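You operate a simulated robot arm through the tools that you are given. There is no shell and no other tool. Be economical: measure what you need, move in short steps, check, and stop when the job is done.

You run a simulated robot arm. Do the job below in one go: nothing can be reset, and whatever is moved stays where it is left.

TASK
Count the picks of sample No 23 and file the card of roll 43 under them.
Fine: light plate on, sample on it, glass on its cloth; leave both there; plate off at the end. Set down upright: pick glass.

The check looks at the end state, three seconds after you hand in, the way a careful person would. Anything else that was tipped, shoved, dropped, spilled or broken makes it a failure. Flat cloth is picked up by pressing the open fingertips on it (5 to 10 N) and closing them slowly along it; thin cloth reads only 2 to 8 mm in the jaws.

THE ROBOT
A 6-joint arm with a fingered hand, hanging from a carriage that runs on a gantry, over the field with the corners [-1678, 310], [-1683, -970], [917, -980], [922, 300] (x, y) and turns from -6.039 to 5.952 rad about z. Base frame: it is fixed where the carriage stands at the start and does not move with it; the origin is on the floor, on the carriage's upright axis, x ahead of it, y to its left, z up. Readings come in mm, rad, newtons and seconds.
With the tool pointing down near the work surface it reaches from about 100 to 740 mm from the robot's upright axis, wherever it stands. Its first joint turns from -2.897 to 2.897 rad. Places, roughly: light plate button [600, -100, 800]; teal card [1250, -500, 1000]; top of the light plate [700, -100, 900]. Payload 4 kg.
The TCP is the grasp point between the finger pads, 30 mm short of the fingertips. In the tool frame z runs along the fingers and y along their closing line. The gripper opens to 104 mm. The gripper's body begins 35 mm behind the TCP. The gripper is a hand of 5 fingers: y runs from the thumb to the fingers, the wrist lies at [-15, -113, -190] in the tool frame, and closing takes about 1.5 s.
Orientation is told as [roll, pitch, yaw] about the base's x, y, z axes, in that order, counted from this pose: with the fingers straight down and the wrist toward the robot, the tool's x, y and z point along [0, 1, 0], [1, 0, 0] and [0, 0, -1] of the base frame.

THE INTERFACE
- The arm moves only by the tool arm_command. Its argument "motion" is a list that holds one entry, the list of rows, each a list of 6 numbers: the shift along the tool's x, y, z in units of 30 mm (1.0 is 30 mm), then the turn, a rotation vector about the tool's x, y, z in units of 5 degrees (1.0 is 5 degrees). In form: [[[tx, ty, tz, ax, ay, az], ...]]. A call has 1 to 12 rows; each row shifts and turns the commanded pose from where the row before left it, along the tool's axes as they then stand. "claw" is the finger opening in mm, from 0 to 104, set as the call begins (left out, the last holds). A call with a number of a shift or a turn outside -1 to 1 is refused whole. A row lasts 0.2 s, in which the tool goes at most 50 mm and 0.15 rad; a call with a longer step from one row to the next is refused whole, and so is a gripper value outside its range. A pose out of reach is approached as far as the arm can. The call stops where the force on the tool passes 40 N (or 10 N more than at its start, if that is more) or the arm is blocked; 0.2 s more then pass. The fingers move at their own pace (about 45 mm/s each) and stop on an object; they squeeze with about 28 N. The grip force told is the motor's: it shows also when the fingers shut on nothing. Time passes only in rows, and 0.2 s behind the last, so rows that do not move let the fingers close. The reply holds the time, the measured pose of the TCP, the force on the tool along the base axes, the opening and the grip force, in the units named above and with some noise, with the torque about the TCP (base axes, N m) and any sound that the robot's microphone picked up.
- Cameras (640 x 400 px; columns grow to the right, rows downward): "scene" is now at [253.4, -38.1, 1693.4]; the picture's right is [-0.59, -0.81, 0.00], its down [-0.71, 0.52, -0.47] and it looks along [0.38, -0.28, -0.88] (base axes); focal length 290 px, centre (320, 200). "wrist" rides on the gripper at [60, -83, -120] in the tool frame; the picture's right is [-0.79, 0.29, -0.54], its down [-0.56, -0.71, 0.44] and it looks along [-0.26, 0.65, 0.72] (tool axes); focal length 234 px, centre (320, 200). There is no depth. A picture from a camera that has moved, and an enlarged one, comes with that camera's place and axes in the base frame and with its lens.
- capture(camera): a new picture of that camera. No time passes.
- raise_lower(by): slides the trunk up (or, below 0, down) by that many mm; the arm and the scene camera ride with it, the base frame stays. It gives what a move gives, with no picture.
- drive_base(legs): drives the robot by 1 to 6 legs, each [ahead, left, turn to the left] in mm, mm and rad, along the robot's own axes; the way and the turn of a leg run together, so that a leg with both is an arc; at most 1500 mm and 3.142 rad a leg. The arm and the cameras ride along, it lands a little off, and it stops where it bumps. It keeps to its track: a leg is cut to what the track allows. It gives what a move gives.
- finger_targets(index, middle, ring, little, thumb_bend, thumb_turn): sets how far each is bent, from 0 (flat) to 1 (curled in); at 0.3 the hand is open as for a grip, at 0.7 the pads meet at the TCP. One left out holds its place. A second passes; each finger stops where it meets its share of the squeeze, and holds until it gets a number again. A gripper value or a shape takes the hand back. It gives what a move gives, with no picture; readings hold the bend of each and the force on index, middle, ring, little, thumb and palm. thumb_turn goes from beside the hand (0) to across from the fingers (1), as for a grip.
- set_grasp(shape): the hand has 5 fingers and takes this shape, open, in about a second: jaw (thumb against the fingers, like two jaws); tri (thumb and two fingers); tip (a fingertip pinch); poke (one finger out to press); point (the index stretched); flat (the hand flat); cup (the hand cupped); fist (a fist). The gripper value then closes the fingers along that shape, each until it touches; the sizes above hold for jaw. It gives what a move gives, with no picture.
- pan_tilt(pan, tilt): turns the head with the scene camera to pan (to the left, within 2.705 rad either way) and tilt (down, from -0.506 to 1.204), counted from straight ahead of the robot. It gives what a move gives.
- enlarge(camera, box): a new picture of the part [left, top, right, bottom] of that camera's present view, enlarged. No time passes.
- close_job(): hands the job in; it is judged then, once.

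Go step by step. Nothing tells you exact positions but the pictures and the camera data: compare them with the known pose of the tool, close in by small moves and look again before you grip or let go. The budget is 120 turns and 98 pictures, counting those below and the enlarged ones. Unless the task says otherwise, let go and move clear before handing in, and close with one line.

The tools are called after "Emit:" as a command line: name --argument value ..., lists and objects as JSON in quotes. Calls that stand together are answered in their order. arm_command: Moves the arm, as the interface text tells. Its arguments: {"type":"object","properties":{"motion":{"type":"array"},"claw":{"type":"number"}},"required":["motion"]} The other tools are called the same way: raise_lower (by) slides the trunk up or down; set_grasp (shape) gives the hand a shape; finger_targets (index, middle, ring, little, thumb_bend, thumb_turn) moves the fingers one by one; drive_base (legs) drives the base; pan_tilt (pan, tilt) turns the head that bears the scene camera; capture (camera) takes a picture; enlarge (camera, box) takes an enlarged picture of a part of a camera's view; close_job () hands the job in.

At the start:

```text
clock: 0.0
tcp_pos: [534.7, -93.5, 1247.6]
orientation: [0.001, 0.0, -0.001]
wrist_force: [-0.1, 0.7, 0.4]
moment: [0.0, 0.0, -0.01]
finger_gap: 103.6
gripper_force: 0.0
shape: jaw
bend: [0.3, 0.3, 0.3, 0.3, 0.3, 0.97]
finger forces: [0.1, 0.1, 0.0, 0.0, 0.0, 0.1]
trunk travel left (down, up): [-422.0, 176.0]
robot x, y, heading: [1.6, 2.8, 0.001]
head pan, tilt: [-0.634, 1.079]
```

scene: 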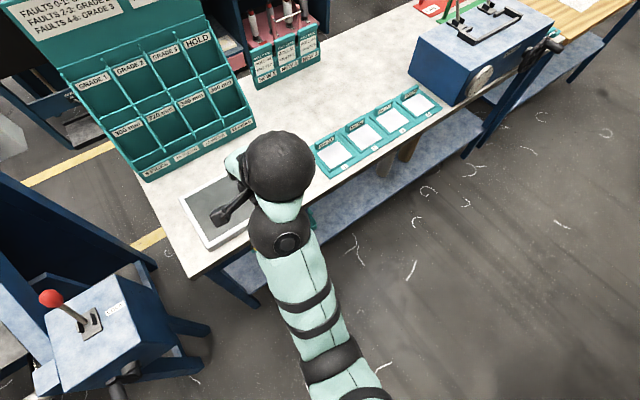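
wrist: 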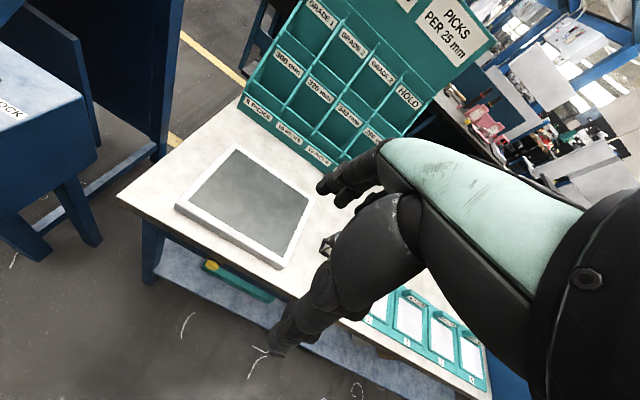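

I see a bench with a light plate, a teal grading rack, four sample trays and a tool rack. I'll look closer at each before moving.

Emit:
enlarge --camera "scene" --box '[20, 0, 340, 200]'

Emit:
enlarge --camera "scene" --box '[290, 60, 450, 190]'

Emit:
enlarge --camera "wrist" --box '[160, 100, 500, 400]'

Emit:
pan_tilt --pan -0.8 --tilt 0.5

Emit:
capture --camera "scene"

```text
2.00 times, centred on (180, 100) of scene
camera zoom: at [253.4, -38.1, 1693.4], right [-0.59, -0.81, 0.0], down [-0.71, 0.52, -0.47], along [0.38, -0.28, -0.88], focal length 579 px, centre (600, 400)
```

zoom: 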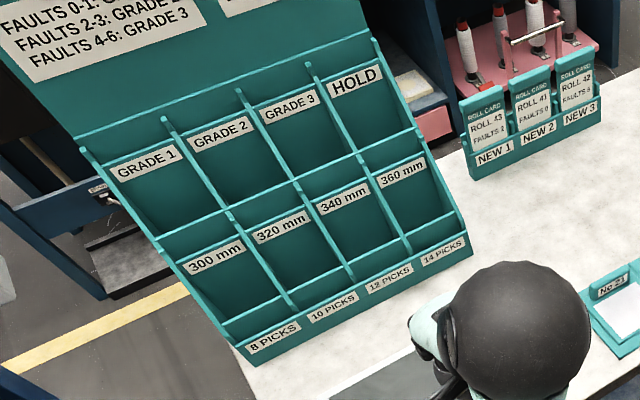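

```text
3.08 times, centred on (370, 125) of scene
camera zoom: at [253.4, -38.1, 1693.4], right [-0.59, -0.81, 0.0], down [-0.71, 0.52, -0.47], along [0.38, -0.28, -0.88], focal length 891 px, centre (166, 431)
```

zoom: 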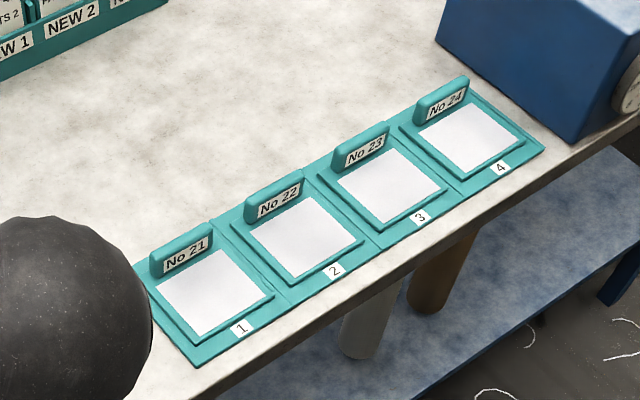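

```text
1.33 times, centred on (330, 250) of wrist
camera zoom: at [451.9, -32.8, 1365.9], right [0.29, -0.79, 0.54], down [-0.71, -0.56, -0.44], along [0.65, -0.26, -0.72], focal length 312 px, centre (307, 133)
```

zoom: 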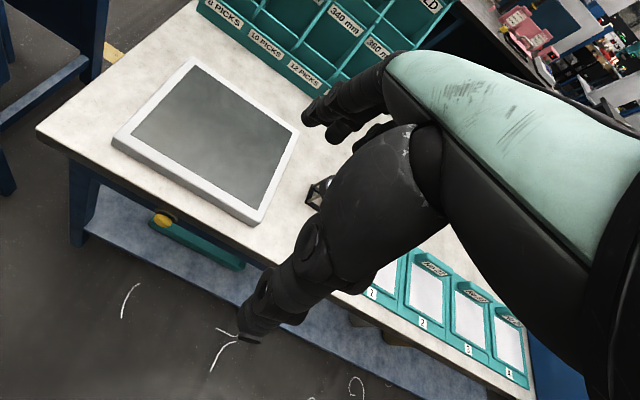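

```text
clock: 1.0
tcp_pos: [534.9, -93.0, 1246.4]
orientation: [0.0, 0.0, 0.001]
wrist_force: [0.5, 0.2, 0.8]
moment: [0.02, 0.01, 0.0]
finger_gap: 103.6
gripper_force: 0.0
shape: jaw
bend: [0.3, 0.3, 0.3, 0.3, 0.3, 0.97]
finger forces: [0.1, 0.1, 0.1, 0.0, 0.0, 0.0]
trunk travel left (down, up): [-422.0, 176.0]
robot x, y, heading: [-1.4, 1.1, 0.001]
head pan, tilt: [-0.799, 0.499]
```

```text
92 pictures are left
camera scene: at [264.8, -65.0, 1739.7], right [-0.72, -0.7, 0.0], down [-0.33, 0.34, -0.88], along [0.61, -0.63, -0.48], focal length 290 px, centre (320, 200)
```

scene: 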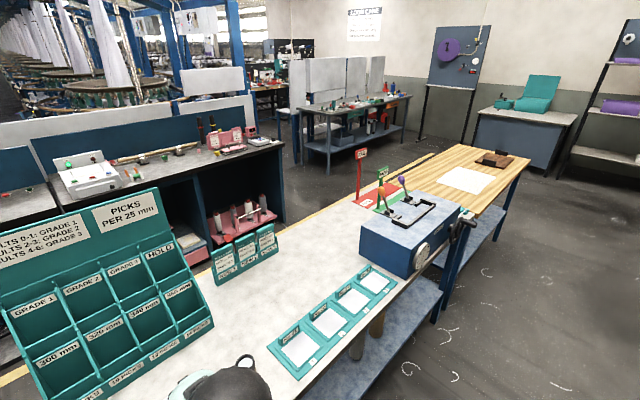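

The card of roll 43 is in NEW 1, sample No 23 is in tray 3, and the glass seems to be near the light plate, hidden by the hand. I'll move the arm aside to see the plate.

Emit:
arm_command --motion '[[[1, 0, -1, 0, 0, 0], [1, 0, -1, 0, 0, 0], [1, 0, -1, 0, 0, 0], [1, 0, 0, 0, 0, 0], [1, 0, 0, 0, 0, 0], [1, 0, 0, 0, 0, 0], [1, 0, 0, 0, 0, 0], [1, 0, 0, 0, 0, 0], [1, 0, 0, 0, 0, 0], [1, 0, 0, 0, 0, 0]]]'

Emit:
pan_tilt --pan -0.5 --tilt 0.9

Emit:
capture --camera "scene"

Emit:
capture --camera "wrist"

```text
clock: 3.2
tcp_pos: [580.1, 205.7, 1294.7]
orientation: [0.001, 0.0, 0.0]
wrist_force: [0.4, 0.1, -0.6]
moment: [0.01, 0.03, -0.01]
finger_gap: 103.6
gripper_force: 0.2
shape: jaw
bend: [0.3, 0.3, 0.3, 0.3, 0.3, 0.97]
finger forces: [0.1, 0.0, 0.0, 0.0, 0.0, 0.0]
out of reach, approached as far as the arm can: row 1, 2, 3
trunk travel left (down, up): [-422.0, 176.0]
robot x, y, heading: [2.1, 1.5, -0.003]
head pan, tilt: [-0.799, 0.499]
```

```text
clock: 4.1
tcp_pos: [580.0, 205.0, 1294.0]
orientation: [-0.001, 0.0, 0.0]
wrist_force: [-0.4, 0.3, 0.5]
moment: [-0.02, 0.02, 0.01]
finger_gap: 104.0
gripper_force: 0.0
shape: jaw
bend: [0.3, 0.3, 0.3, 0.3, 0.3, 0.97]
finger forces: [0.1, 0.1, 0.0, 0.0, 0.0, 0.0]
trunk travel left (down, up): [-422.0, 176.0]
robot x, y, heading: [-3.4, 0.2, -0.006]
head pan, tilt: [-0.499, 0.901]
```

```text
91 pictures are left
camera scene: at [267.7, -36.0, 1706.0], right [-0.48, -0.88, 0.0], down [-0.69, 0.38, -0.62], along [0.55, -0.3, -0.78], focal length 290 px, centre (320, 200)
```

scene: 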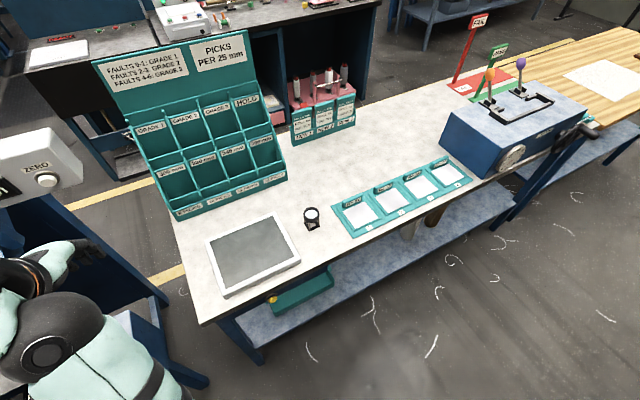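

```text
90 pictures are left
camera wrist: at [496.4, 265.7, 1412.7], right [0.29, -0.79, 0.54], down [-0.71, -0.56, -0.44], along [0.65, -0.26, -0.72], focal length 234 px, centre (320, 200)
```

wrist: 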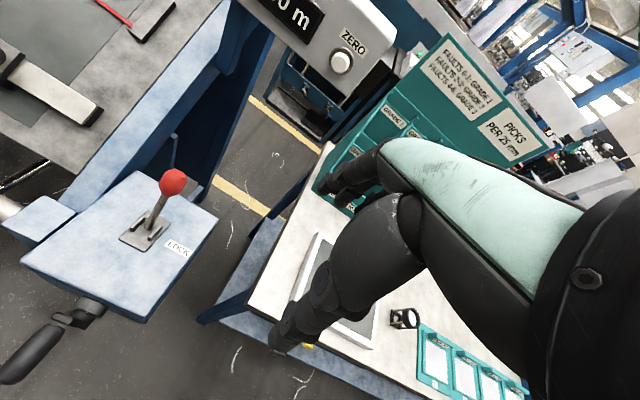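

Emit:
enlarge --camera "scene" --box '[190, 180, 350, 310]'

Emit:
enlarge --camera "scene" --box '[90, 30, 380, 220]'

Emit:
enlarge --camera "scene" --box '[330, 140, 490, 250]'

```text
3.08 times, centred on (270, 245) of scene
camera zoom: at [267.7, -36.0, 1706.0], right [-0.48, -0.88, 0.0], down [-0.69, 0.38, -0.62], along [0.55, -0.3, -0.78], focal length 891 px, centre (474, 62)
```

zoom: 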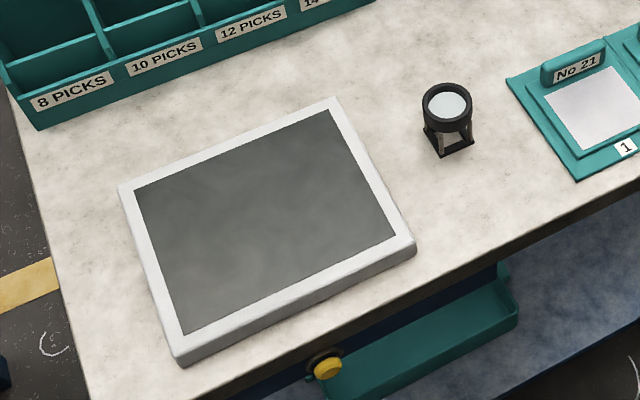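

```text
2.11 times, centred on (235, 125) of scene
camera zoom: at [267.7, -36.0, 1706.0], right [-0.48, -0.88, 0.0], down [-0.69, 0.38, -0.62], along [0.55, -0.3, -0.78], focal length 610 px, centre (499, 358)
```

zoom: 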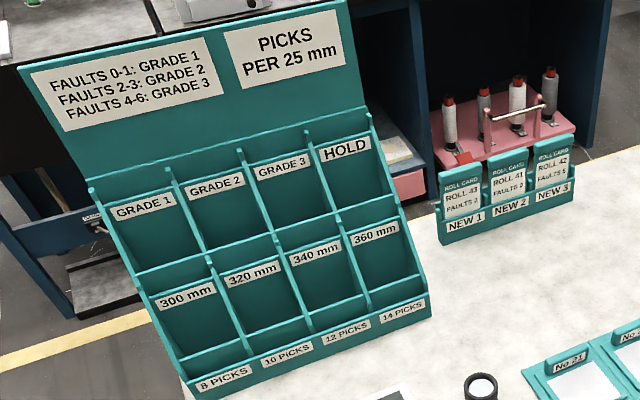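

```text
3.64 times, centred on (410, 195) of scene
camera zoom: at [267.7, -36.0, 1706.0], right [-0.48, -0.88, 0.0], down [-0.69, 0.38, -0.62], along [0.55, -0.3, -0.78], focal length 1053 px, centre (-7, 218)
```

zoom: 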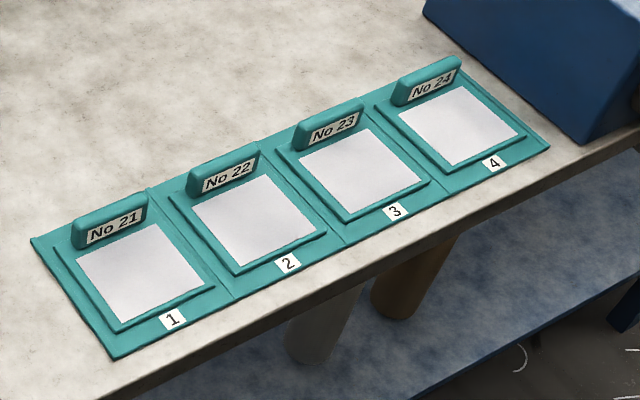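

The bench top is near z 870. The plate is centred around (766,-62), the glass near (770,-285), tray 3 near (730,-732), and the yellow button sits under the bench front. I'll bring the hand in front of the button for a closer look.

Emit:
arm_command --motion '[[[-1, -0.6, 0, 0, 0, 0], [-1, -0.6, 0, 0, 0, 0], [-1, -0.6, 0, 0, 0, 0], [-1, -0.6, 0.8, 0, 0, 0], [-1, -0.6, 0.8, 0, 0, 0], [-1, -0.6, 0.8, 0, 0, 0], [-1, -0.6, 0.8, 0, 0, 0], [-1, -0.6, 0.8, 0, 0, 0], [-0.8, -0.6, 0.8, 0, 0, 0], [0, 0, 0.8, 0, 0, 0], [0, 0, 0.8, 0, 0, 0]]]'

Emit:
set_grasp --shape "poke"

Emit:
arm_command --motion '[[[0, 0, 0, -1, 0, 0], [0, 0, 0, -1, 0, 0], [0, 0, 0, -1, 0, 0], [0, 0, 0, -1, 0, 0], [0, 0, 0, -1, 0, 0], [0, 0, 0, -1, 0, 0], [0, 0, 0, -1, 0, 0], [0, 0, 0, -1, 0, 0], [0, 0, 0, -1, 0, 0]]]'

Emit:
capture --camera "wrist"

Emit:
capture --camera "scene"

```text
clock: 6.5
tcp_pos: [440.9, -56.7, 1074.4]
orientation: [0.001, -0.001, 0.0]
wrist_force: [0.7, -0.2, -0.7]
moment: [0.01, 0.03, 0.01]
finger_gap: 103.5
gripper_force: 0.0
shape: jaw
bend: [0.3, 0.3, 0.3, 0.3, 0.3, 0.97]
finger forces: [0.0, 0.0, 0.0, 0.1, 0.1, 0.1]
out of reach, approached as far as the arm can: row 1, 2, 3
trunk travel left (down, up): [-422.0, 176.0]
robot x, y, heading: [1.6, 2.2, -0.001]
head pan, tilt: [-0.499, 0.901]
```

```text
clock: 7.4
tcp_pos: [441.1, -55.5, 1077.0]
orientation: [0.001, 0.0, 0.001]
wrist_force: [0.4, -0.4, 0.0]
moment: [-0.01, 0.04, -0.01]
finger_gap: 0.0
gripper_force: 0.0
shape: poke
bend: [0.7, 0.7, 0.99, 0.99, 1.0, 1.0]
finger forces: [0.0, 0.0, 0.0, 0.1, 0.0, 0.0]
trunk travel left (down, up): [-422.0, 176.0]
robot x, y, heading: [-1.3, 2.3, -0.004]
head pan, tilt: [-0.499, 0.901]
```

```text
clock: 9.4
tcp_pos: [459.6, -34.8, 1261.4]
orientation: [-0.004, -0.625, -0.001]
wrist_force: [-0.1, 0.0, 0.3]
moment: [-0.01, -0.01, 0.0]
finger_gap: 0.0
gripper_force: 0.0
shape: poke
bend: [0.7, 0.7, 0.99, 0.99, 1.0, 1.0]
finger forces: [0.0, 0.0, 0.0, 0.0, 0.0, 0.0]
out of reach, approached as far as the arm can: row 2, 3, 4, 5, 6, 7, 8, 9
trunk travel left (down, up): [-422.0, 176.0]
robot x, y, heading: [1.4, -0.8, 0.0]
head pan, tilt: [-0.499, 0.901]
```

```text
86 pictures are left
camera wrist: at [322.6, 27.2, 1308.0], right [-0.08, -0.79, 0.61], down [-0.32, -0.56, -0.76], along [0.94, -0.26, -0.21], focal length 234 px, centre (320, 200)
```

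wrist: 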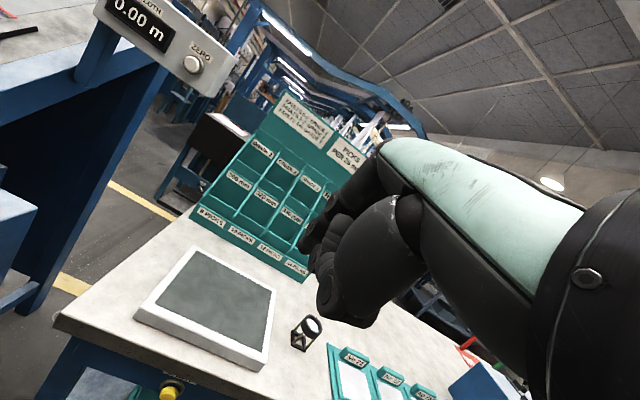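

```text
85 pictures are left
camera scene: at [267.5, -36.0, 1705.8], right [-0.48, -0.88, 0.0], down [-0.69, 0.38, -0.62], along [0.55, -0.3, -0.78], focal length 290 px, centre (320, 200)
```

scene: 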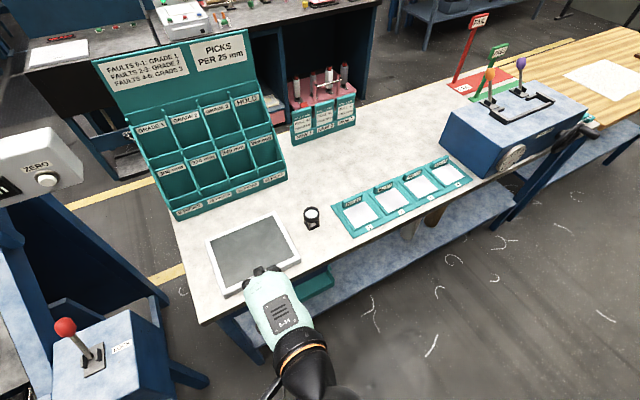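

The tilt drove the wrist too close to the robot. I'll drive the carriage back and lower the trunk so the arm can point forward.

Emit:
drive_base --legs '[[-250, 0, 0]]'

Emit:
raise_lower --by -250

Emit:
arm_command --motion '[[[0, 0, 0, -1, 0, 0], [0, 0, 0, -1, 0, 0], [0, 0, 0, -1, 0, 0], [0, 0, 0, -1, 0, 0], [0, 0, 0, 0, 0, 0]]]'

Emit:
capture --camera "wrist"

```text
clock: 11.2
tcp_pos: [208.0, -33.8, 1260.1]
orientation: [-0.004, -0.622, 0.004]
wrist_force: [-0.7, -0.7, 0.7]
moment: [0.0, 0.0, -0.01]
finger_gap: 0.0
gripper_force: 0.1
shape: poke
bend: [0.7, 0.7, 0.99, 0.99, 1.0, 1.0]
finger forces: [0.0, 0.1, 0.0, 0.1, 0.0, 0.1]
trunk travel left (down, up): [-422.0, 176.0]
robot x, y, heading: [-250.8, -3.4, 0.002]
head pan, tilt: [-0.499, 0.901]
```

```text
clock: 13.8
tcp_pos: [207.3, -32.6, 1009.5]
orientation: [-0.004, -0.623, 0.003]
wrist_force: [-0.9, -0.3, 0.0]
moment: [-0.01, 0.0, -0.02]
finger_gap: 0.3
gripper_force: 0.1
shape: poke
bend: [0.7, 0.7, 0.99, 0.99, 1.0, 1.0]
finger forces: [0.0, 0.0, 0.0, 0.1, 0.0, 0.1]
trunk travel left (down, up): [-172.0, 426.0]
robot x, y, heading: [-254.6, -0.6, 0.003]
head pan, tilt: [-0.499, 0.901]
```

```text
clock: 15.0
tcp_pos: [240.4, -24.1, 1096.9]
orientation: [-0.005, -0.808, 0.002]
wrist_force: [-0.6, -0.2, 0.0]
moment: [0.0, 0.03, 0.0]
finger_gap: 0.0
gripper_force: 0.1
shape: poke
bend: [0.7, 0.7, 0.99, 0.99, 1.0, 1.0]
finger forces: [0.0, 0.0, 0.0, 0.0, 0.0, 0.0]
out of reach, approached as far as the arm can: row 1, 2, 3, 4
trunk travel left (down, up): [-172.0, 426.0]
robot x, y, heading: [-256.6, -1.3, 0.01]
head pan, tilt: [-0.499, 0.901]
```

```text
84 pictures are left
camera wrist: at [96.2, 36.5, 1118.4], right [-0.19, -0.79, 0.59], down [-0.17, -0.56, -0.81], along [0.97, -0.26, -0.03], focal length 234 px, centre (320, 200)
```

wrist: 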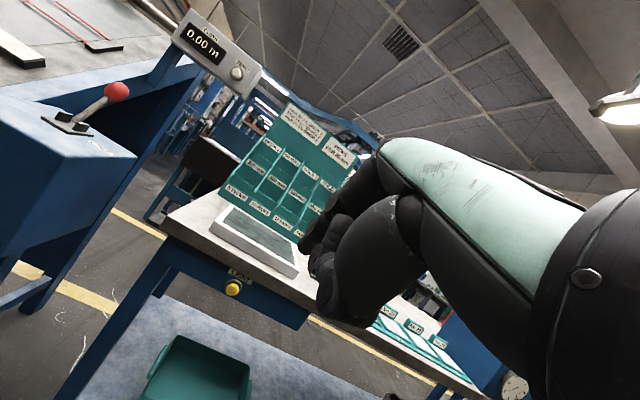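

The button with its "LIGHT" label is at about (617,-57,822), facing me. I'll move the hand forward and lower.

Emit:
arm_command --motion '[[[-0.2, 0, 1, 0, 0, 0], [-0.2, 0, 1, 0, 0, 0], [-0.2, 0, 1, 0, 0, 0], [-0.2, 0, 1, 0, 0, 0]]]'

Emit:
capture --camera "wrist"

```text
clock: 16.0
tcp_pos: [250.2, -26.7, 1103.0]
orientation: [-0.005, -0.806, 0.002]
wrist_force: [-0.4, 0.0, 0.3]
moment: [0.01, -0.01, 0.01]
finger_gap: 0.0
gripper_force: 0.0
shape: poke
bend: [0.7, 0.7, 0.99, 0.99, 1.0, 1.0]
finger forces: [0.0, 0.1, 0.1, 0.1, 0.0, 0.0]
out of reach, approached as far as the arm can: row 1, 2, 3, 4
trunk travel left (down, up): [-172.0, 426.0]
robot x, y, heading: [-250.7, -3.3, 0.008]
head pan, tilt: [-0.499, 0.901]
```

```text
83 pictures are left
camera wrist: at [105.9, 34.4, 1124.0], right [-0.19, -0.79, 0.59], down [-0.18, -0.56, -0.81], along [0.97, -0.26, -0.03], focal length 234 px, centre (320, 200)
```

wrist: 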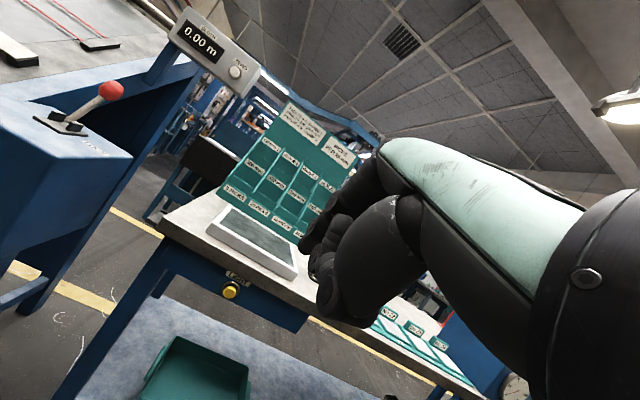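

Emit:
arm_command --motion '[[[0, 0.42, 0.9, 0, 0, 0], [0, 0.42, 0.9, 0, 0, 0], [0, 0.42, 0.9, 0, 0, 0], [0, 0.42, 0.9, 0, 0, 0], [0, 0, 0, 0, 0, 0]]]'

```text
clock: 17.2
tcp_pos: [299.4, -14.4, 1139.8]
orientation: [-0.005, -0.802, 0.002]
wrist_force: [-0.3, 0.3, 0.4]
moment: [0.0, 0.01, 0.01]
finger_gap: 0.0
gripper_force: 0.1
shape: poke
bend: [0.7, 0.7, 0.99, 0.99, 1.0, 1.0]
finger forces: [0.0, 0.1, 0.0, 0.0, 0.0, 0.0]
out of reach, approached as far as the arm can: row 1, 2, 3, 4
trunk travel left (down, up): [-172.0, 426.0]
robot x, y, heading: [-255.4, -3.3, 0.006]
head pan, tilt: [-0.499, 0.901]
```

Emit:
arm_command --motion '[[[0, 0, 0, 1, 0, 0], [0, 0, 0, 1, 0, 0], [0, 0, 0, 1, 0, 0], [0, 0, 0, 1, 0, 0], [0, 0, 0, 1, 0, 0], [0, 0, 0, 0, 0, 0]]]'

Emit:
capture --camera "scene"

```text
clock: 18.6
tcp_pos: [299.2, -12.7, 1148.0]
orientation: [-0.005, -0.427, 0.015]
wrist_force: [-0.5, 0.4, 0.0]
moment: [0.01, -0.03, -0.02]
finger_gap: 0.0
gripper_force: 0.0
shape: poke
bend: [0.7, 0.7, 0.99, 0.99, 1.0, 1.0]
finger forces: [0.0, 0.1, 0.0, 0.0, 0.0, 0.0]
out of reach, approached as far as the arm can: row 1, 2
trunk travel left (down, up): [-172.0, 426.0]
robot x, y, heading: [-253.9, -1.9, 0.008]
head pan, tilt: [-0.499, 0.901]
```

```text
82 pictures are left
camera scene: at [15.7, -35.2, 1455.9], right [-0.47, -0.88, 0.0], down [-0.69, 0.37, -0.62], along [0.55, -0.29, -0.78], focal length 290 px, centre (320, 200)
```

scene: 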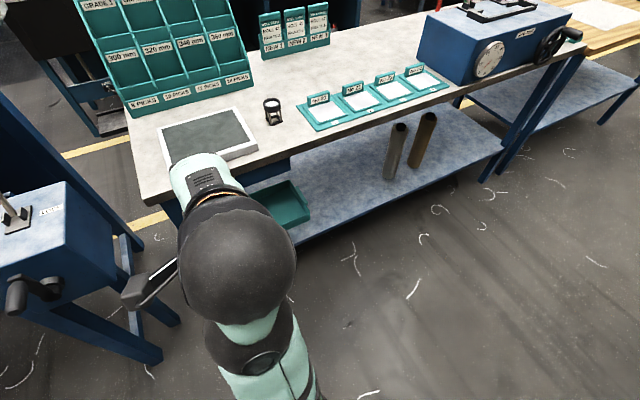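

Emit:
arm_command --motion '[[[-0.17, 0.3, 0.95, 0, 0, 0], [-0.17, 0.3, 0.95, 0, 0, 0], [-0.17, 0.3, 0.95, 0, 0, 0], [-0.17, 0.3, 0.95, 0, 0, 0], [-0.17, 0.3, 0.95, 0, 0, 0], [-0.17, 0.3, 0.95, 0, 0, 0], [-0.17, 0.3, 0.95, 0, 0, 0], [-0.17, 0.3, 0.95, 0, 0, 0], [-0.17, 0.3, 0.95, 0, 0, 0], [0, 0, 0, 0, 0, 0]]]'

Emit:
capture --camera "wrist"

```text
clock: 20.8
tcp_pos: [376.6, -34.3, 1055.4]
orientation: [-0.003, -0.425, 0.014]
wrist_force: [0.1, -0.4, 0.0]
moment: [0.02, 0.0, -0.03]
finger_gap: 0.0
gripper_force: 0.1
shape: poke
bend: [0.7, 0.7, 0.99, 0.99, 1.0, 1.0]
finger forces: [0.0, 0.0, 0.0, 0.0, 0.0, 0.1]
out of reach, approached as far as the arm can: row 4, 5, 6, 7, 8, 9
trunk travel left (down, up): [-172.0, 426.0]
robot x, y, heading: [-254.7, -0.4, 0.006]
head pan, tilt: [-0.499, 0.901]
```

```text
81 pictures are left
camera wrist: at [250.9, 24.3, 1127.9], right [0.05, -0.79, 0.62], down [-0.46, -0.57, -0.69], along [0.89, -0.25, -0.39], focal length 234 px, centre (320, 200)
```

wrist: 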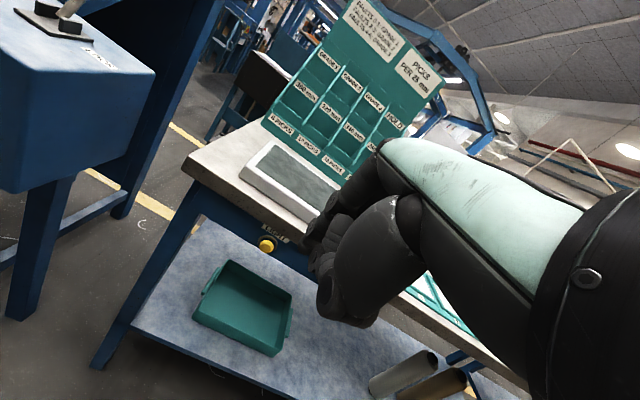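

Emit:
raise_lower --by -170

Emit:
enlarge --camera "wrist" --box '[220, 140, 420, 340]'

```text
clock: 22.7
tcp_pos: [377.1, -36.2, 883.5]
orientation: [-0.003, -0.424, 0.014]
wrist_force: [0.3, 0.2, 0.2]
moment: [0.0, 0.0, 0.0]
finger_gap: 0.2
gripper_force: 0.2
shape: poke
bend: [0.7, 0.7, 0.99, 0.99, 1.0, 1.0]
finger forces: [0.0, 0.1, 0.1, 0.0, 0.1, 0.1]
trunk travel left (down, up): [-2.0, 596.0]
robot x, y, heading: [-252.5, 0.8, 0.004]
head pan, tilt: [-0.499, 0.901]
```

```text
2.00 times, centred on (320, 240) of wrist
camera zoom: at [251.0, 24.3, 958.0], right [0.05, -0.79, 0.62], down [-0.46, -0.57, -0.69], along [0.89, -0.25, -0.39], focal length 468 px, centre (320, 120)
```

zoom: 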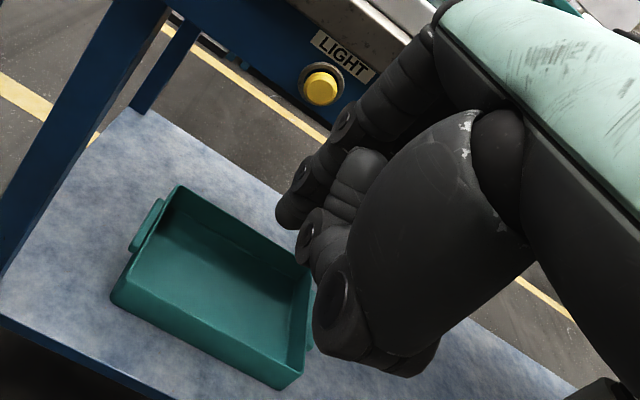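

The fingertip is about 30 mm beyond the TCP and the button is at (615,-60,823). I'll stretch the index so it leads the hand, then check.

Emit:
set_grasp --shape "point"

Emit:
capture --camera "wrist"

Emit:
capture --camera "scene"

```text
clock: 23.6
tcp_pos: [377.0, -36.2, 884.2]
orientation: [-0.003, -0.423, 0.012]
wrist_force: [0.6, -0.7, 1.0]
moment: [0.03, -0.01, 0.02]
finger_gap: 0.0
gripper_force: 0.0
shape: point
bend: [0.2, 1.0, 1.0, 1.0, 0.98, 0.87]
finger forces: [0.0, 0.0, 0.0, 0.0, 0.0, 0.1]
trunk travel left (down, up): [-2.0, 596.0]
robot x, y, heading: [-256.7, 0.6, 0.001]
head pan, tilt: [-0.499, 0.901]
```

```text
79 pictures are left
camera wrist: at [250.9, 24.3, 957.9], right [0.05, -0.79, 0.62], down [-0.46, -0.57, -0.69], along [0.89, -0.25, -0.39], focal length 234 px, centre (320, 200)
```

wrist: 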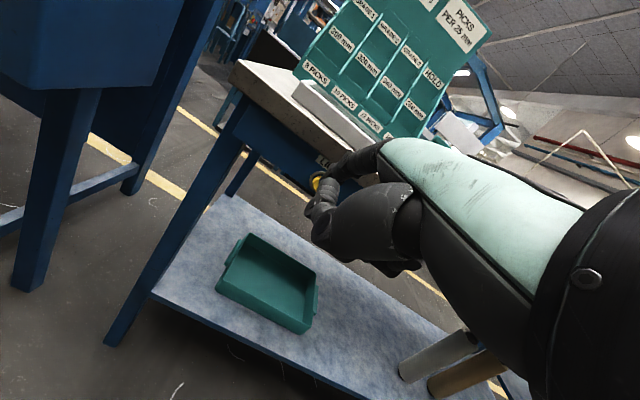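

```text
78 pictures are left
camera scene: at [15.7, -35.2, 1285.9], right [-0.47, -0.88, 0.0], down [-0.69, 0.37, -0.62], along [0.55, -0.29, -0.78], focal length 290 px, centre (320, 200)
```

scene: 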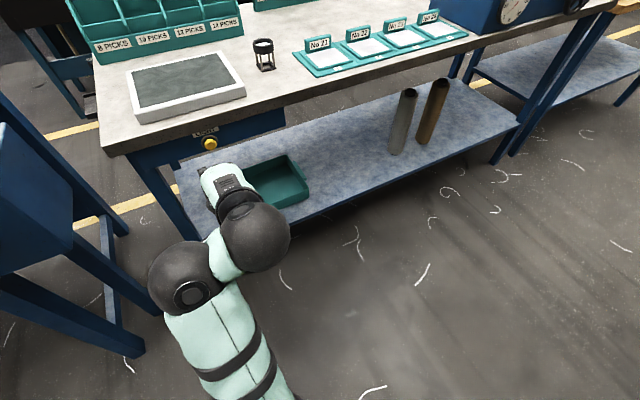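

Emit:
drive_base --legs '[[110, 0, 0]]'

Emit:
enlarge --camera "wrist" --box '[240, 110, 440, 250]'

Emit:
enlarge --camera "scene" --box '[120, 80, 320, 220]'

```text
clock: 24.8
tcp_pos: [490.2, -33.1, 883.7]
orientation: [-0.002, -0.426, 0.015]
wrist_force: [0.2, -0.4, 0.0]
moment: [0.03, 0.0, 0.02]
finger_gap: 0.0
gripper_force: 0.0
shape: point
bend: [0.2, 1.0, 1.0, 1.0, 0.98, 0.87]
finger forces: [0.1, 0.1, 0.1, 0.1, 0.0, 0.0]
trunk travel left (down, up): [-2.0, 596.0]
robot x, y, heading: [-140.2, 2.4, 0.009]
head pan, tilt: [-0.499, 0.901]
```

```text
2.86 times, centred on (340, 180) of wrist
camera zoom: at [363.7, 26.3, 958.4], right [0.05, -0.79, 0.62], down [-0.45, -0.57, -0.69], along [0.89, -0.25, -0.39], focal length 669 px, centre (263, 257)
```

zoom: 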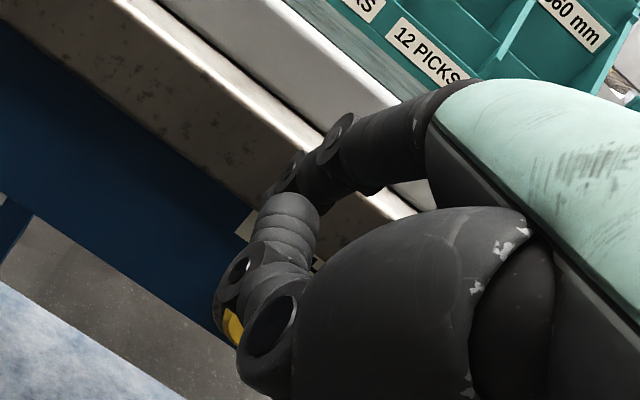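

```text
2.86 times, centred on (220, 150) of scene
camera zoom: at [128.3, -33.8, 1286.1], right [-0.47, -0.88, 0.0], down [-0.69, 0.37, -0.62], along [0.55, -0.29, -0.78], focal length 827 px, centre (606, 343)
```

zoom: 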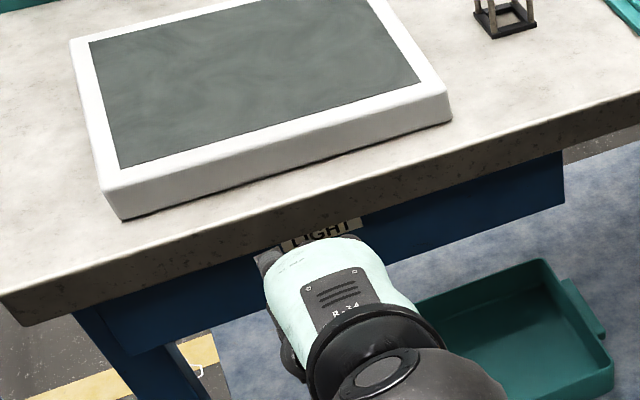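

Emit:
finger_targets --thumb_turn 0.0 --thumb_bend 0.2

Emit:
enlarge --camera "wrist" --box '[240, 110, 440, 310]'

```text
clock: 25.8
tcp_pos: [488.0, -34.3, 884.5]
orientation: [-0.005, -0.424, 0.017]
wrist_force: [-0.1, 0.3, -0.3]
moment: [0.0, 0.01, 0.0]
finger_gap: 146.7
gripper_force: 0.1
shape: fingers
bend: [0.2, 1.0, 1.0, 1.0, 0.2, 0.0]
finger forces: [0.0, 0.0, 0.0, 0.0, 0.0, 0.0]
trunk travel left (down, up): [-2.0, 596.0]
robot x, y, heading: [-141.0, 1.8, 0.009]
head pan, tilt: [-0.499, 0.901]
```

```text
2.00 times, centred on (340, 210) of wrist
camera zoom: at [362.7, 26.3, 958.0], right [0.05, -0.79, 0.62], down [-0.46, -0.57, -0.69], along [0.89, -0.25, -0.39], focal length 468 px, centre (280, 180)
```

zoom: 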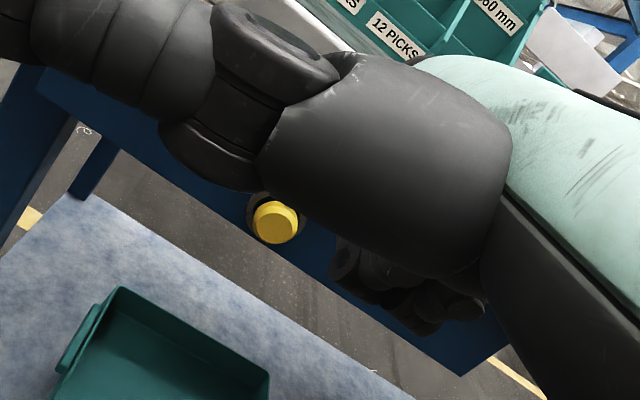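

Emit:
finger_targets --index 0.3 --thumb_turn 1.0 --thumb_bend 0.1

Emit:
enlarge --camera "wrist" --box '[220, 110, 440, 310]'

```text
clock: 26.8
tcp_pos: [488.2, -33.0, 884.6]
orientation: [-0.004, -0.425, 0.016]
wrist_force: [-0.6, 0.2, 0.4]
moment: [-0.02, -0.01, -0.01]
finger_gap: 119.0
gripper_force: 0.1
shape: fingers
bend: [0.3, 1.0, 1.0, 1.0, 0.1, 0.95]
finger forces: [0.0, 0.1, 0.0, 0.1, 0.0, 0.1]
trunk travel left (down, up): [-2.0, 596.0]
robot x, y, heading: [-136.4, -0.9, 0.008]
head pan, tilt: [-0.499, 0.901]
```

```text
2.00 times, centred on (330, 210) of wrist
camera zoom: at [362.7, 26.3, 958.0], right [0.05, -0.79, 0.62], down [-0.46, -0.57, -0.69], along [0.89, -0.25, -0.39], focal length 468 px, centre (300, 180)
```

zoom: 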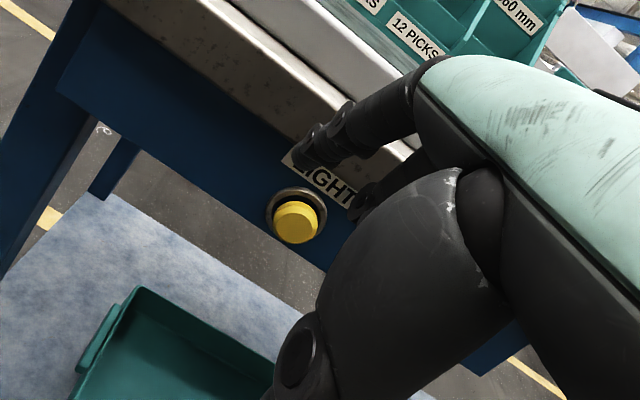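

The index tip is now visible, at about tool offset (8,60,28), so it's near (554,-25,883). I'll shift it down and right, in line with the button.

Emit:
arm_command --motion '[[[-0.39, -0.28, 0.63, 0, 0, 0], [-0.39, -0.28, 0.63, 0, 0, 0], [-0.39, -0.28, 0.63, 0, 0, 0], [0, 0, 0, 0, 0, 0]]]'

Emit:
enlarge --camera "wrist" --box '[220, 110, 440, 310]'

```text
clock: 27.8
tcp_pos: [455.6, -57.7, 852.3]
orientation: [-0.003, -0.42, 0.016]
wrist_force: [0.2, -0.4, -0.3]
moment: [-0.03, 0.0, 0.02]
finger_gap: 119.0
gripper_force: 0.0
shape: fingers
bend: [0.3, 1.0, 1.0, 1.0, 0.1, 0.95]
finger forces: [0.1, 0.0, 0.0, 0.1, 0.0, 0.1]
out of reach, approached as far as the arm can: row 1, 2, 3
trunk travel left (down, up): [-2.0, 596.0]
robot x, y, heading: [-139.3, 2.9, 0.005]
head pan, tilt: [-0.499, 0.901]
```

```text
2.00 times, centred on (330, 210) of wrist
camera zoom: at [329.8, 2.3, 927.5], right [0.05, -0.79, 0.62], down [-0.46, -0.57, -0.68], along [0.89, -0.25, -0.39], focal length 468 px, centre (300, 180)
```

zoom: 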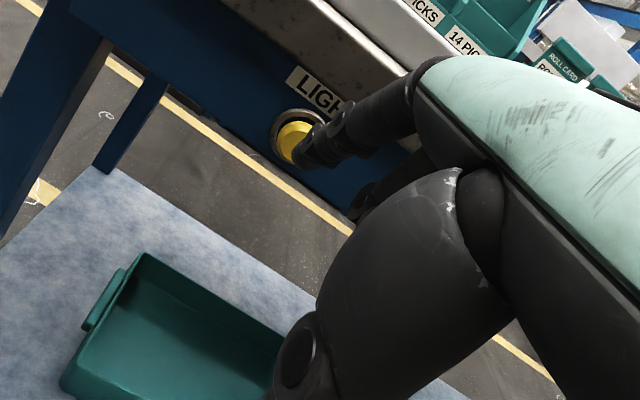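

Emit:
finger_targets --index 0.42

Emit:
arm_command --motion '[[[0, 0, 0, 1, 0, 0], [-0.2, -0.1, 0.25, 0, 0, 0], [0, -0.1, 0.25, 0, 0, 0], [0, 0, 0, 0, 0, 0]]]'

Emit:
enlarge --camera "wrist" --box '[220, 110, 440, 310]'

```text
clock: 28.8
tcp_pos: [455.8, -58.2, 852.7]
orientation: [-0.003, -0.42, 0.016]
wrist_force: [0.2, 0.4, 0.2]
moment: [0.02, -0.06, -0.03]
finger_gap: 104.0
gripper_force: 0.0
shape: fingers
bend: [0.42, 1.0, 1.0, 1.0, 0.1, 0.95]
finger forces: [0.0, 0.0, 0.0, 0.0, 0.0, 0.0]
trunk travel left (down, up): [-2.0, 596.0]
robot x, y, heading: [-141.1, -0.2, 0.013]
head pan, tilt: [-0.499, 0.901]
```

```text
clock: 29.8
tcp_pos: [453.5, -66.6, 837.9]
orientation: [-0.004, -0.337, 0.018]
wrist_force: [0.3, 0.0, 0.2]
moment: [0.0, 0.0, 0.03]
finger_gap: 104.3
gripper_force: 0.2
shape: fingers
bend: [0.42, 1.0, 1.0, 1.0, 0.1, 0.95]
finger forces: [0.0, 0.0, 0.1, 0.0, 0.0, 0.0]
trunk travel left (down, up): [-2.0, 596.0]
robot x, y, heading: [-140.2, 0.8, 0.011]
head pan, tilt: [-0.499, 0.901]
```

```text
2.00 times, centred on (330, 210) of wrist
camera zoom: at [334.6, -5.7, 922.4], right [0.1, -0.79, 0.61], down [-0.51, -0.57, -0.64], along [0.85, -0.25, -0.46], focal length 468 px, centre (300, 180)
```

zoom: 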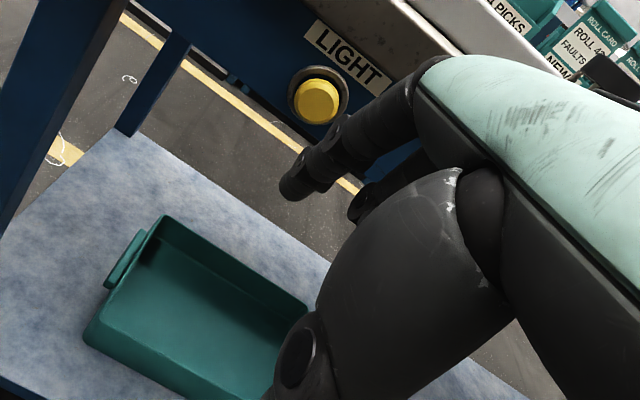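

The tip is now at about (505,-61,824), level with the button. I'll drive closer.

Emit:
drive_base --legs '[[70, 0, 0]]'

Emit:
enlarge --camera "wrist" --box '[220, 110, 440, 310]'

```text
clock: 30.8
tcp_pos: [522.1, -63.3, 838.5]
orientation: [-0.005, -0.338, 0.017]
wrist_force: [0.0, 0.9, 0.2]
moment: [0.01, 0.0, -0.02]
finger_gap: 104.0
gripper_force: 0.1
shape: fingers
bend: [0.42, 1.0, 1.0, 1.0, 0.1, 0.95]
finger forces: [0.1, 0.0, 0.1, 0.1, 0.0, 0.0]
trunk travel left (down, up): [-2.0, 596.0]
robot x, y, heading: [-72.0, 1.1, 0.006]
head pan, tilt: [-0.499, 0.901]
```

```text
2.00 times, centred on (330, 210) of wrist
camera zoom: at [403.9, -4.6, 922.8], right [0.1, -0.79, 0.61], down [-0.51, -0.57, -0.64], along [0.85, -0.25, -0.46], focal length 468 px, centre (300, 180)
```

zoom: 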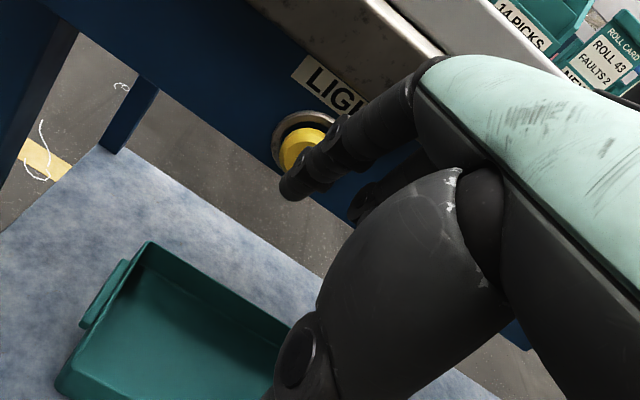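

Emit:
arm_command --motion '[[[0, 0.22, 0.08, 0, 0, 0], [0, 0.22, 0.08, 0, 0, 0], [0, 0.22, 0.08, 0, 0, 0], [0, 0.15, 0.05, 0, 0, 0]]]'

Emit:
enlarge --camera "wrist" --box '[220, 110, 440, 310]'

```text
clock: 31.8
tcp_pos: [544.4, -63.0, 839.6]
orientation: [-0.003, -0.334, 0.013]
wrist_force: [-0.5, -0.6, -0.4]
moment: [-0.02, 0.0, 0.03]
finger_gap: 104.3
gripper_force: 0.1
shape: fingers
bend: [0.42, 1.0, 1.0, 1.0, 0.1, 0.95]
finger forces: [0.0, 0.1, 0.0, 0.0, 0.0, 0.0]
out of reach, approached as far as the arm can: row 4
trunk travel left (down, up): [-2.0, 596.0]
robot x, y, heading: [-72.6, -0.5, 0.01]
head pan, tilt: [-0.499, 0.901]
```

```text
2.00 times, centred on (330, 210) of wrist
camera zoom: at [425.8, -3.6, 925.4], right [0.11, -0.79, 0.61], down [-0.52, -0.57, -0.64], along [0.85, -0.25, -0.47], focal length 468 px, centre (300, 180)
```

zoom: 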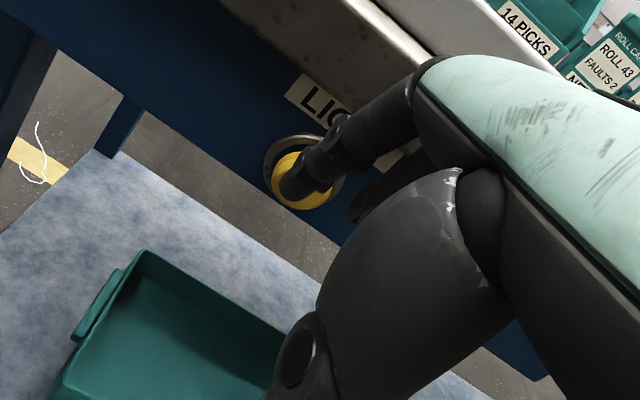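

Emit:
arm_command --motion '[[[0, -0.4, -0.13, 0, 0, 0], [0, -0.4, -0.13, 0, 0, 0], [0, 0, 0, 0, 0, 0]]]'

Emit:
drive_base --legs '[[25, 0, 0]]'

Emit:
arm_command --motion '[[[0, 0.1, 0.03, 0, 0, 0], [0, 0.1, 0.03, 0, 0, 0], [0, 0.1, 0.03, 0, 0, 0], [0, 0.1, 0.03, 0, 0, 0]]]'

Emit:
enlarge --camera "wrist" --box '[220, 110, 440, 310]'

```text
clock: 32.6
tcp_pos: [519.1, -63.8, 839.8]
orientation: [-0.003, -0.336, 0.017]
wrist_force: [1.1, -0.2, -1.1]
moment: [-0.01, 0.0, 0.0]
finger_gap: 104.2
gripper_force: 0.1
shape: fingers
bend: [0.42, 1.0, 1.0, 1.0, 0.1, 0.95]
finger forces: [0.1, 0.1, 0.0, 0.0, 0.0, 0.1]
trunk travel left (down, up): [-2.0, 596.0]
robot x, y, heading: [-69.8, 4.9, 0.007]
head pan, tilt: [-0.499, 0.901]
```

```text
clock: 33.4
tcp_pos: [545.3, -63.1, 840.6]
orientation: [-0.004, -0.339, 0.017]
wrist_force: [1.4, 0.2, 0.0]
moment: [-0.01, 0.02, -0.01]
finger_gap: 103.8
gripper_force: 0.1
shape: fingers
bend: [0.42, 1.0, 1.0, 1.0, 0.1, 0.95]
finger forces: [0.1, 0.0, 0.0, 0.0, 0.0, 0.0]
trunk travel left (down, up): [-2.0, 596.0]
robot x, y, heading: [-49.3, -0.5, 0.01]
head pan, tilt: [-0.499, 0.901]
```

```text
clock: 34.4
tcp_pos: [556.9, -63.3, 840.5]
orientation: [-0.005, -0.338, 0.016]
wrist_force: [-3.8, -0.4, 1.2]
moment: [0.02, -0.02, 0.03]
finger_gap: 98.8
gripper_force: 1.5
shape: fingers
bend: [0.46, 1.0, 1.0, 1.0, 0.1, 0.95]
finger forces: [3.9, 0.0, 0.0, 0.0, 0.0, 0.0]
trunk travel left (down, up): [-2.0, 596.0]
robot x, y, heading: [-46.1, -0.7, 0.003]
head pan, tilt: [-0.499, 0.901]
heard: click
```

```text
2.00 times, centred on (330, 210) of wrist
camera zoom: at [437.1, -3.4, 925.0], right [0.11, -0.79, 0.61], down [-0.51, -0.57, -0.64], along [0.85, -0.25, -0.46], focal length 468 px, centre (300, 180)
```

zoom: 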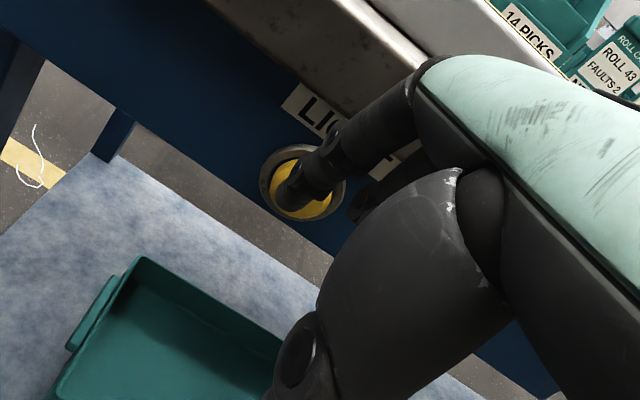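

Click heard. I'll back off, raise the trunk and check that the plate is lit.

Emit:
arm_command --motion '[[[0, -0.5, -0.17, 0, 0, 0], [0, -0.7, -0.2, 0, 0, 0]]]'

Emit:
drive_base --legs '[[-150, 0, 0]]'

Emit:
raise_lower --by 420

Emit:
capture --camera "scene"

```text
clock: 35.0
tcp_pos: [518.3, -63.5, 838.8]
orientation: [-0.002, -0.337, 0.015]
wrist_force: [-0.8, 0.5, 0.5]
moment: [0.0, 0.0, 0.01]
finger_gap: 104.1
gripper_force: 0.1
shape: fingers
bend: [0.42, 1.0, 1.0, 1.0, 0.1, 0.95]
finger forces: [0.0, 0.0, 0.1, 0.0, 0.0, 0.0]
trunk travel left (down, up): [-2.0, 596.0]
robot x, y, heading: [-50.3, 1.2, 0.01]
head pan, tilt: [-0.499, 0.901]
```

```text
clock: 36.4
tcp_pos: [366.0, -64.8, 838.5]
orientation: [-0.004, -0.337, 0.019]
wrist_force: [-0.5, -0.8, -0.1]
moment: [-0.01, -0.02, -0.01]
finger_gap: 104.1
gripper_force: 0.0
shape: fingers
bend: [0.42, 1.0, 1.0, 1.0, 0.1, 0.95]
finger forces: [0.0, 0.0, 0.0, 0.1, 0.0, 0.1]
trunk travel left (down, up): [-2.0, 596.0]
robot x, y, heading: [-198.1, -2.2, 0.01]
head pan, tilt: [-0.499, 0.901]
```

```text
refused: 420 is not a number from -400 to 400
```

```text
68 pictures are left
camera scene: at [68.6, -34.0, 1285.7], right [-0.47, -0.88, 0.0], down [-0.69, 0.37, -0.62], along [0.55, -0.29, -0.78], focal length 290 px, centre (320, 200)
```

scene: 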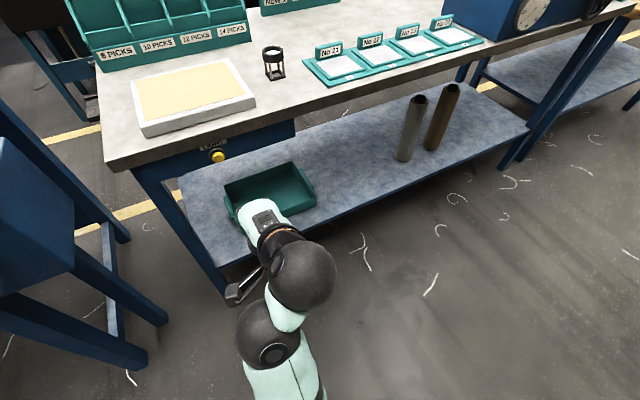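

The plate is lit. Next I'll raise the trunk, level the hand and drive to the samples.

Emit:
raise_lower --by 400

Emit:
set_grasp --shape "jaw"

Emit:
arm_command --motion '[[[0, 0, 0, 1, 0, 0], [0, 0, 0, 1, 0, 0], [0, 0, 0, 1, 0, 0], [0, 0, 0, 0.87, 0, 0], [0, 0, 0, 0, 0, 0]]]'

Emit:
drive_base --legs '[[0, -730, 0], [360, 0, 0]]'

Emit:
pan_tilt --pan 0.0 --tilt 1.0

Emit:
capture --camera "wrist"

Emit:
capture --camera "scene"

```text
clock: 40.2
tcp_pos: [365.7, -65.2, 1238.5]
orientation: [-0.004, -0.337, 0.017]
wrist_force: [0.4, 0.6, 0.3]
moment: [0.01, -0.01, 0.03]
finger_gap: 104.0
gripper_force: 0.0
shape: fingers
bend: [0.42, 1.0, 1.0, 1.0, 0.1, 0.95]
finger forces: [0.1, 0.0, 0.1, 0.1, 0.0, 0.1]
trunk travel left (down, up): [-402.0, 196.0]
robot x, y, heading: [-200.1, -0.5, 0.006]
head pan, tilt: [-0.499, 0.901]
```

```text
clock: 41.1
tcp_pos: [366.6, -63.6, 1239.0]
orientation: [-0.002, -0.337, 0.019]
wrist_force: [0.4, -0.2, -0.8]
moment: [0.01, -0.02, 0.04]
finger_gap: 103.7
gripper_force: 0.0
shape: jaw
bend: [0.3, 0.3, 0.3, 0.3, 0.3, 0.97]
finger forces: [0.0, 0.1, 0.1, 0.0, 0.0, 0.0]
trunk travel left (down, up): [-402.0, 196.0]
robot x, y, heading: [-199.8, -1.0, 0.009]
head pan, tilt: [-0.499, 0.901]
```

```text
clock: 42.3
tcp_pos: [366.1, -64.7, 1239.1]
orientation: [-0.004, 0.002, 0.015]
wrist_force: [0.6, -0.3, -0.1]
moment: [0.02, -0.01, -0.03]
finger_gap: 104.0
gripper_force: 0.1
shape: jaw
bend: [0.3, 0.3, 0.3, 0.3, 0.3, 0.97]
finger forces: [0.0, 0.1, 0.1, 0.0, 0.0, 0.0]
trunk travel left (down, up): [-402.0, 196.0]
robot x, y, heading: [-195.6, -3.0, 0.005]
head pan, tilt: [-0.499, 0.901]
```

```text
clock: 48.3
tcp_pos: [733.8, -817.4, 1238.7]
orientation: [-0.004, 0.0, -0.004]
wrist_force: [0.2, -0.5, 0.1]
moment: [0.03, -0.01, 0.0]
finger_gap: 103.7
gripper_force: 0.1
shape: jaw
bend: [0.3, 0.3, 0.3, 0.3, 0.3, 0.97]
finger forces: [0.0, 0.1, 0.0, 0.0, 0.0, 0.0]
trunk travel left (down, up): [-402.0, 196.0]
robot x, y, heading: [170.9, -738.7, -0.009]
head pan, tilt: [-0.499, 0.901]
```

```text
clock: 49.2
tcp_pos: [732.9, -817.7, 1238.8]
orientation: [-0.005, -0.001, -0.005]
wrist_force: [0.4, 0.5, -0.9]
moment: [0.01, 0.01, -0.03]
finger_gap: 104.0
gripper_force: 0.1
shape: jaw
bend: [0.3, 0.3, 0.3, 0.3, 0.3, 0.97]
finger forces: [0.0, 0.0, 0.0, 0.0, 0.0, 0.0]
trunk travel left (down, up): [-402.0, 196.0]
robot x, y, heading: [169.1, -743.4, -0.008]
head pan, tilt: [0.0, 1.0]
```

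```text
67 pictures are left
camera wrist: at [651.0, -755.8, 1357.6], right [0.29, -0.79, 0.55], down [-0.71, -0.56, -0.43], along [0.65, -0.26, -0.72], focal length 234 px, centre (320, 200)
```

wrist: 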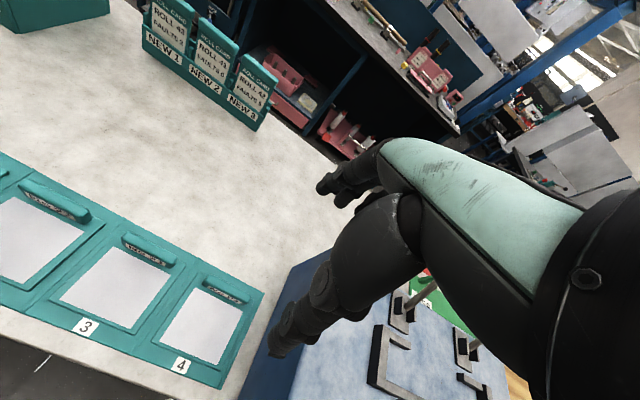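

```text
66 pictures are left
camera scene: at [441.4, -745.6, 1678.7], right [-0.01, -1.0, 0.0], down [-0.84, 0.01, -0.54], along [0.54, -0.01, -0.84], focal length 290 px, centre (320, 200)
```

scene: 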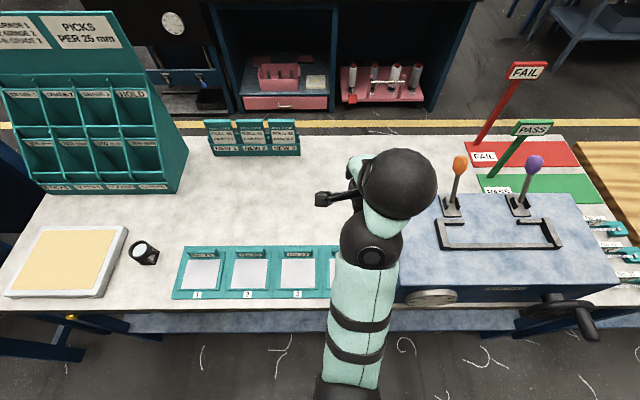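

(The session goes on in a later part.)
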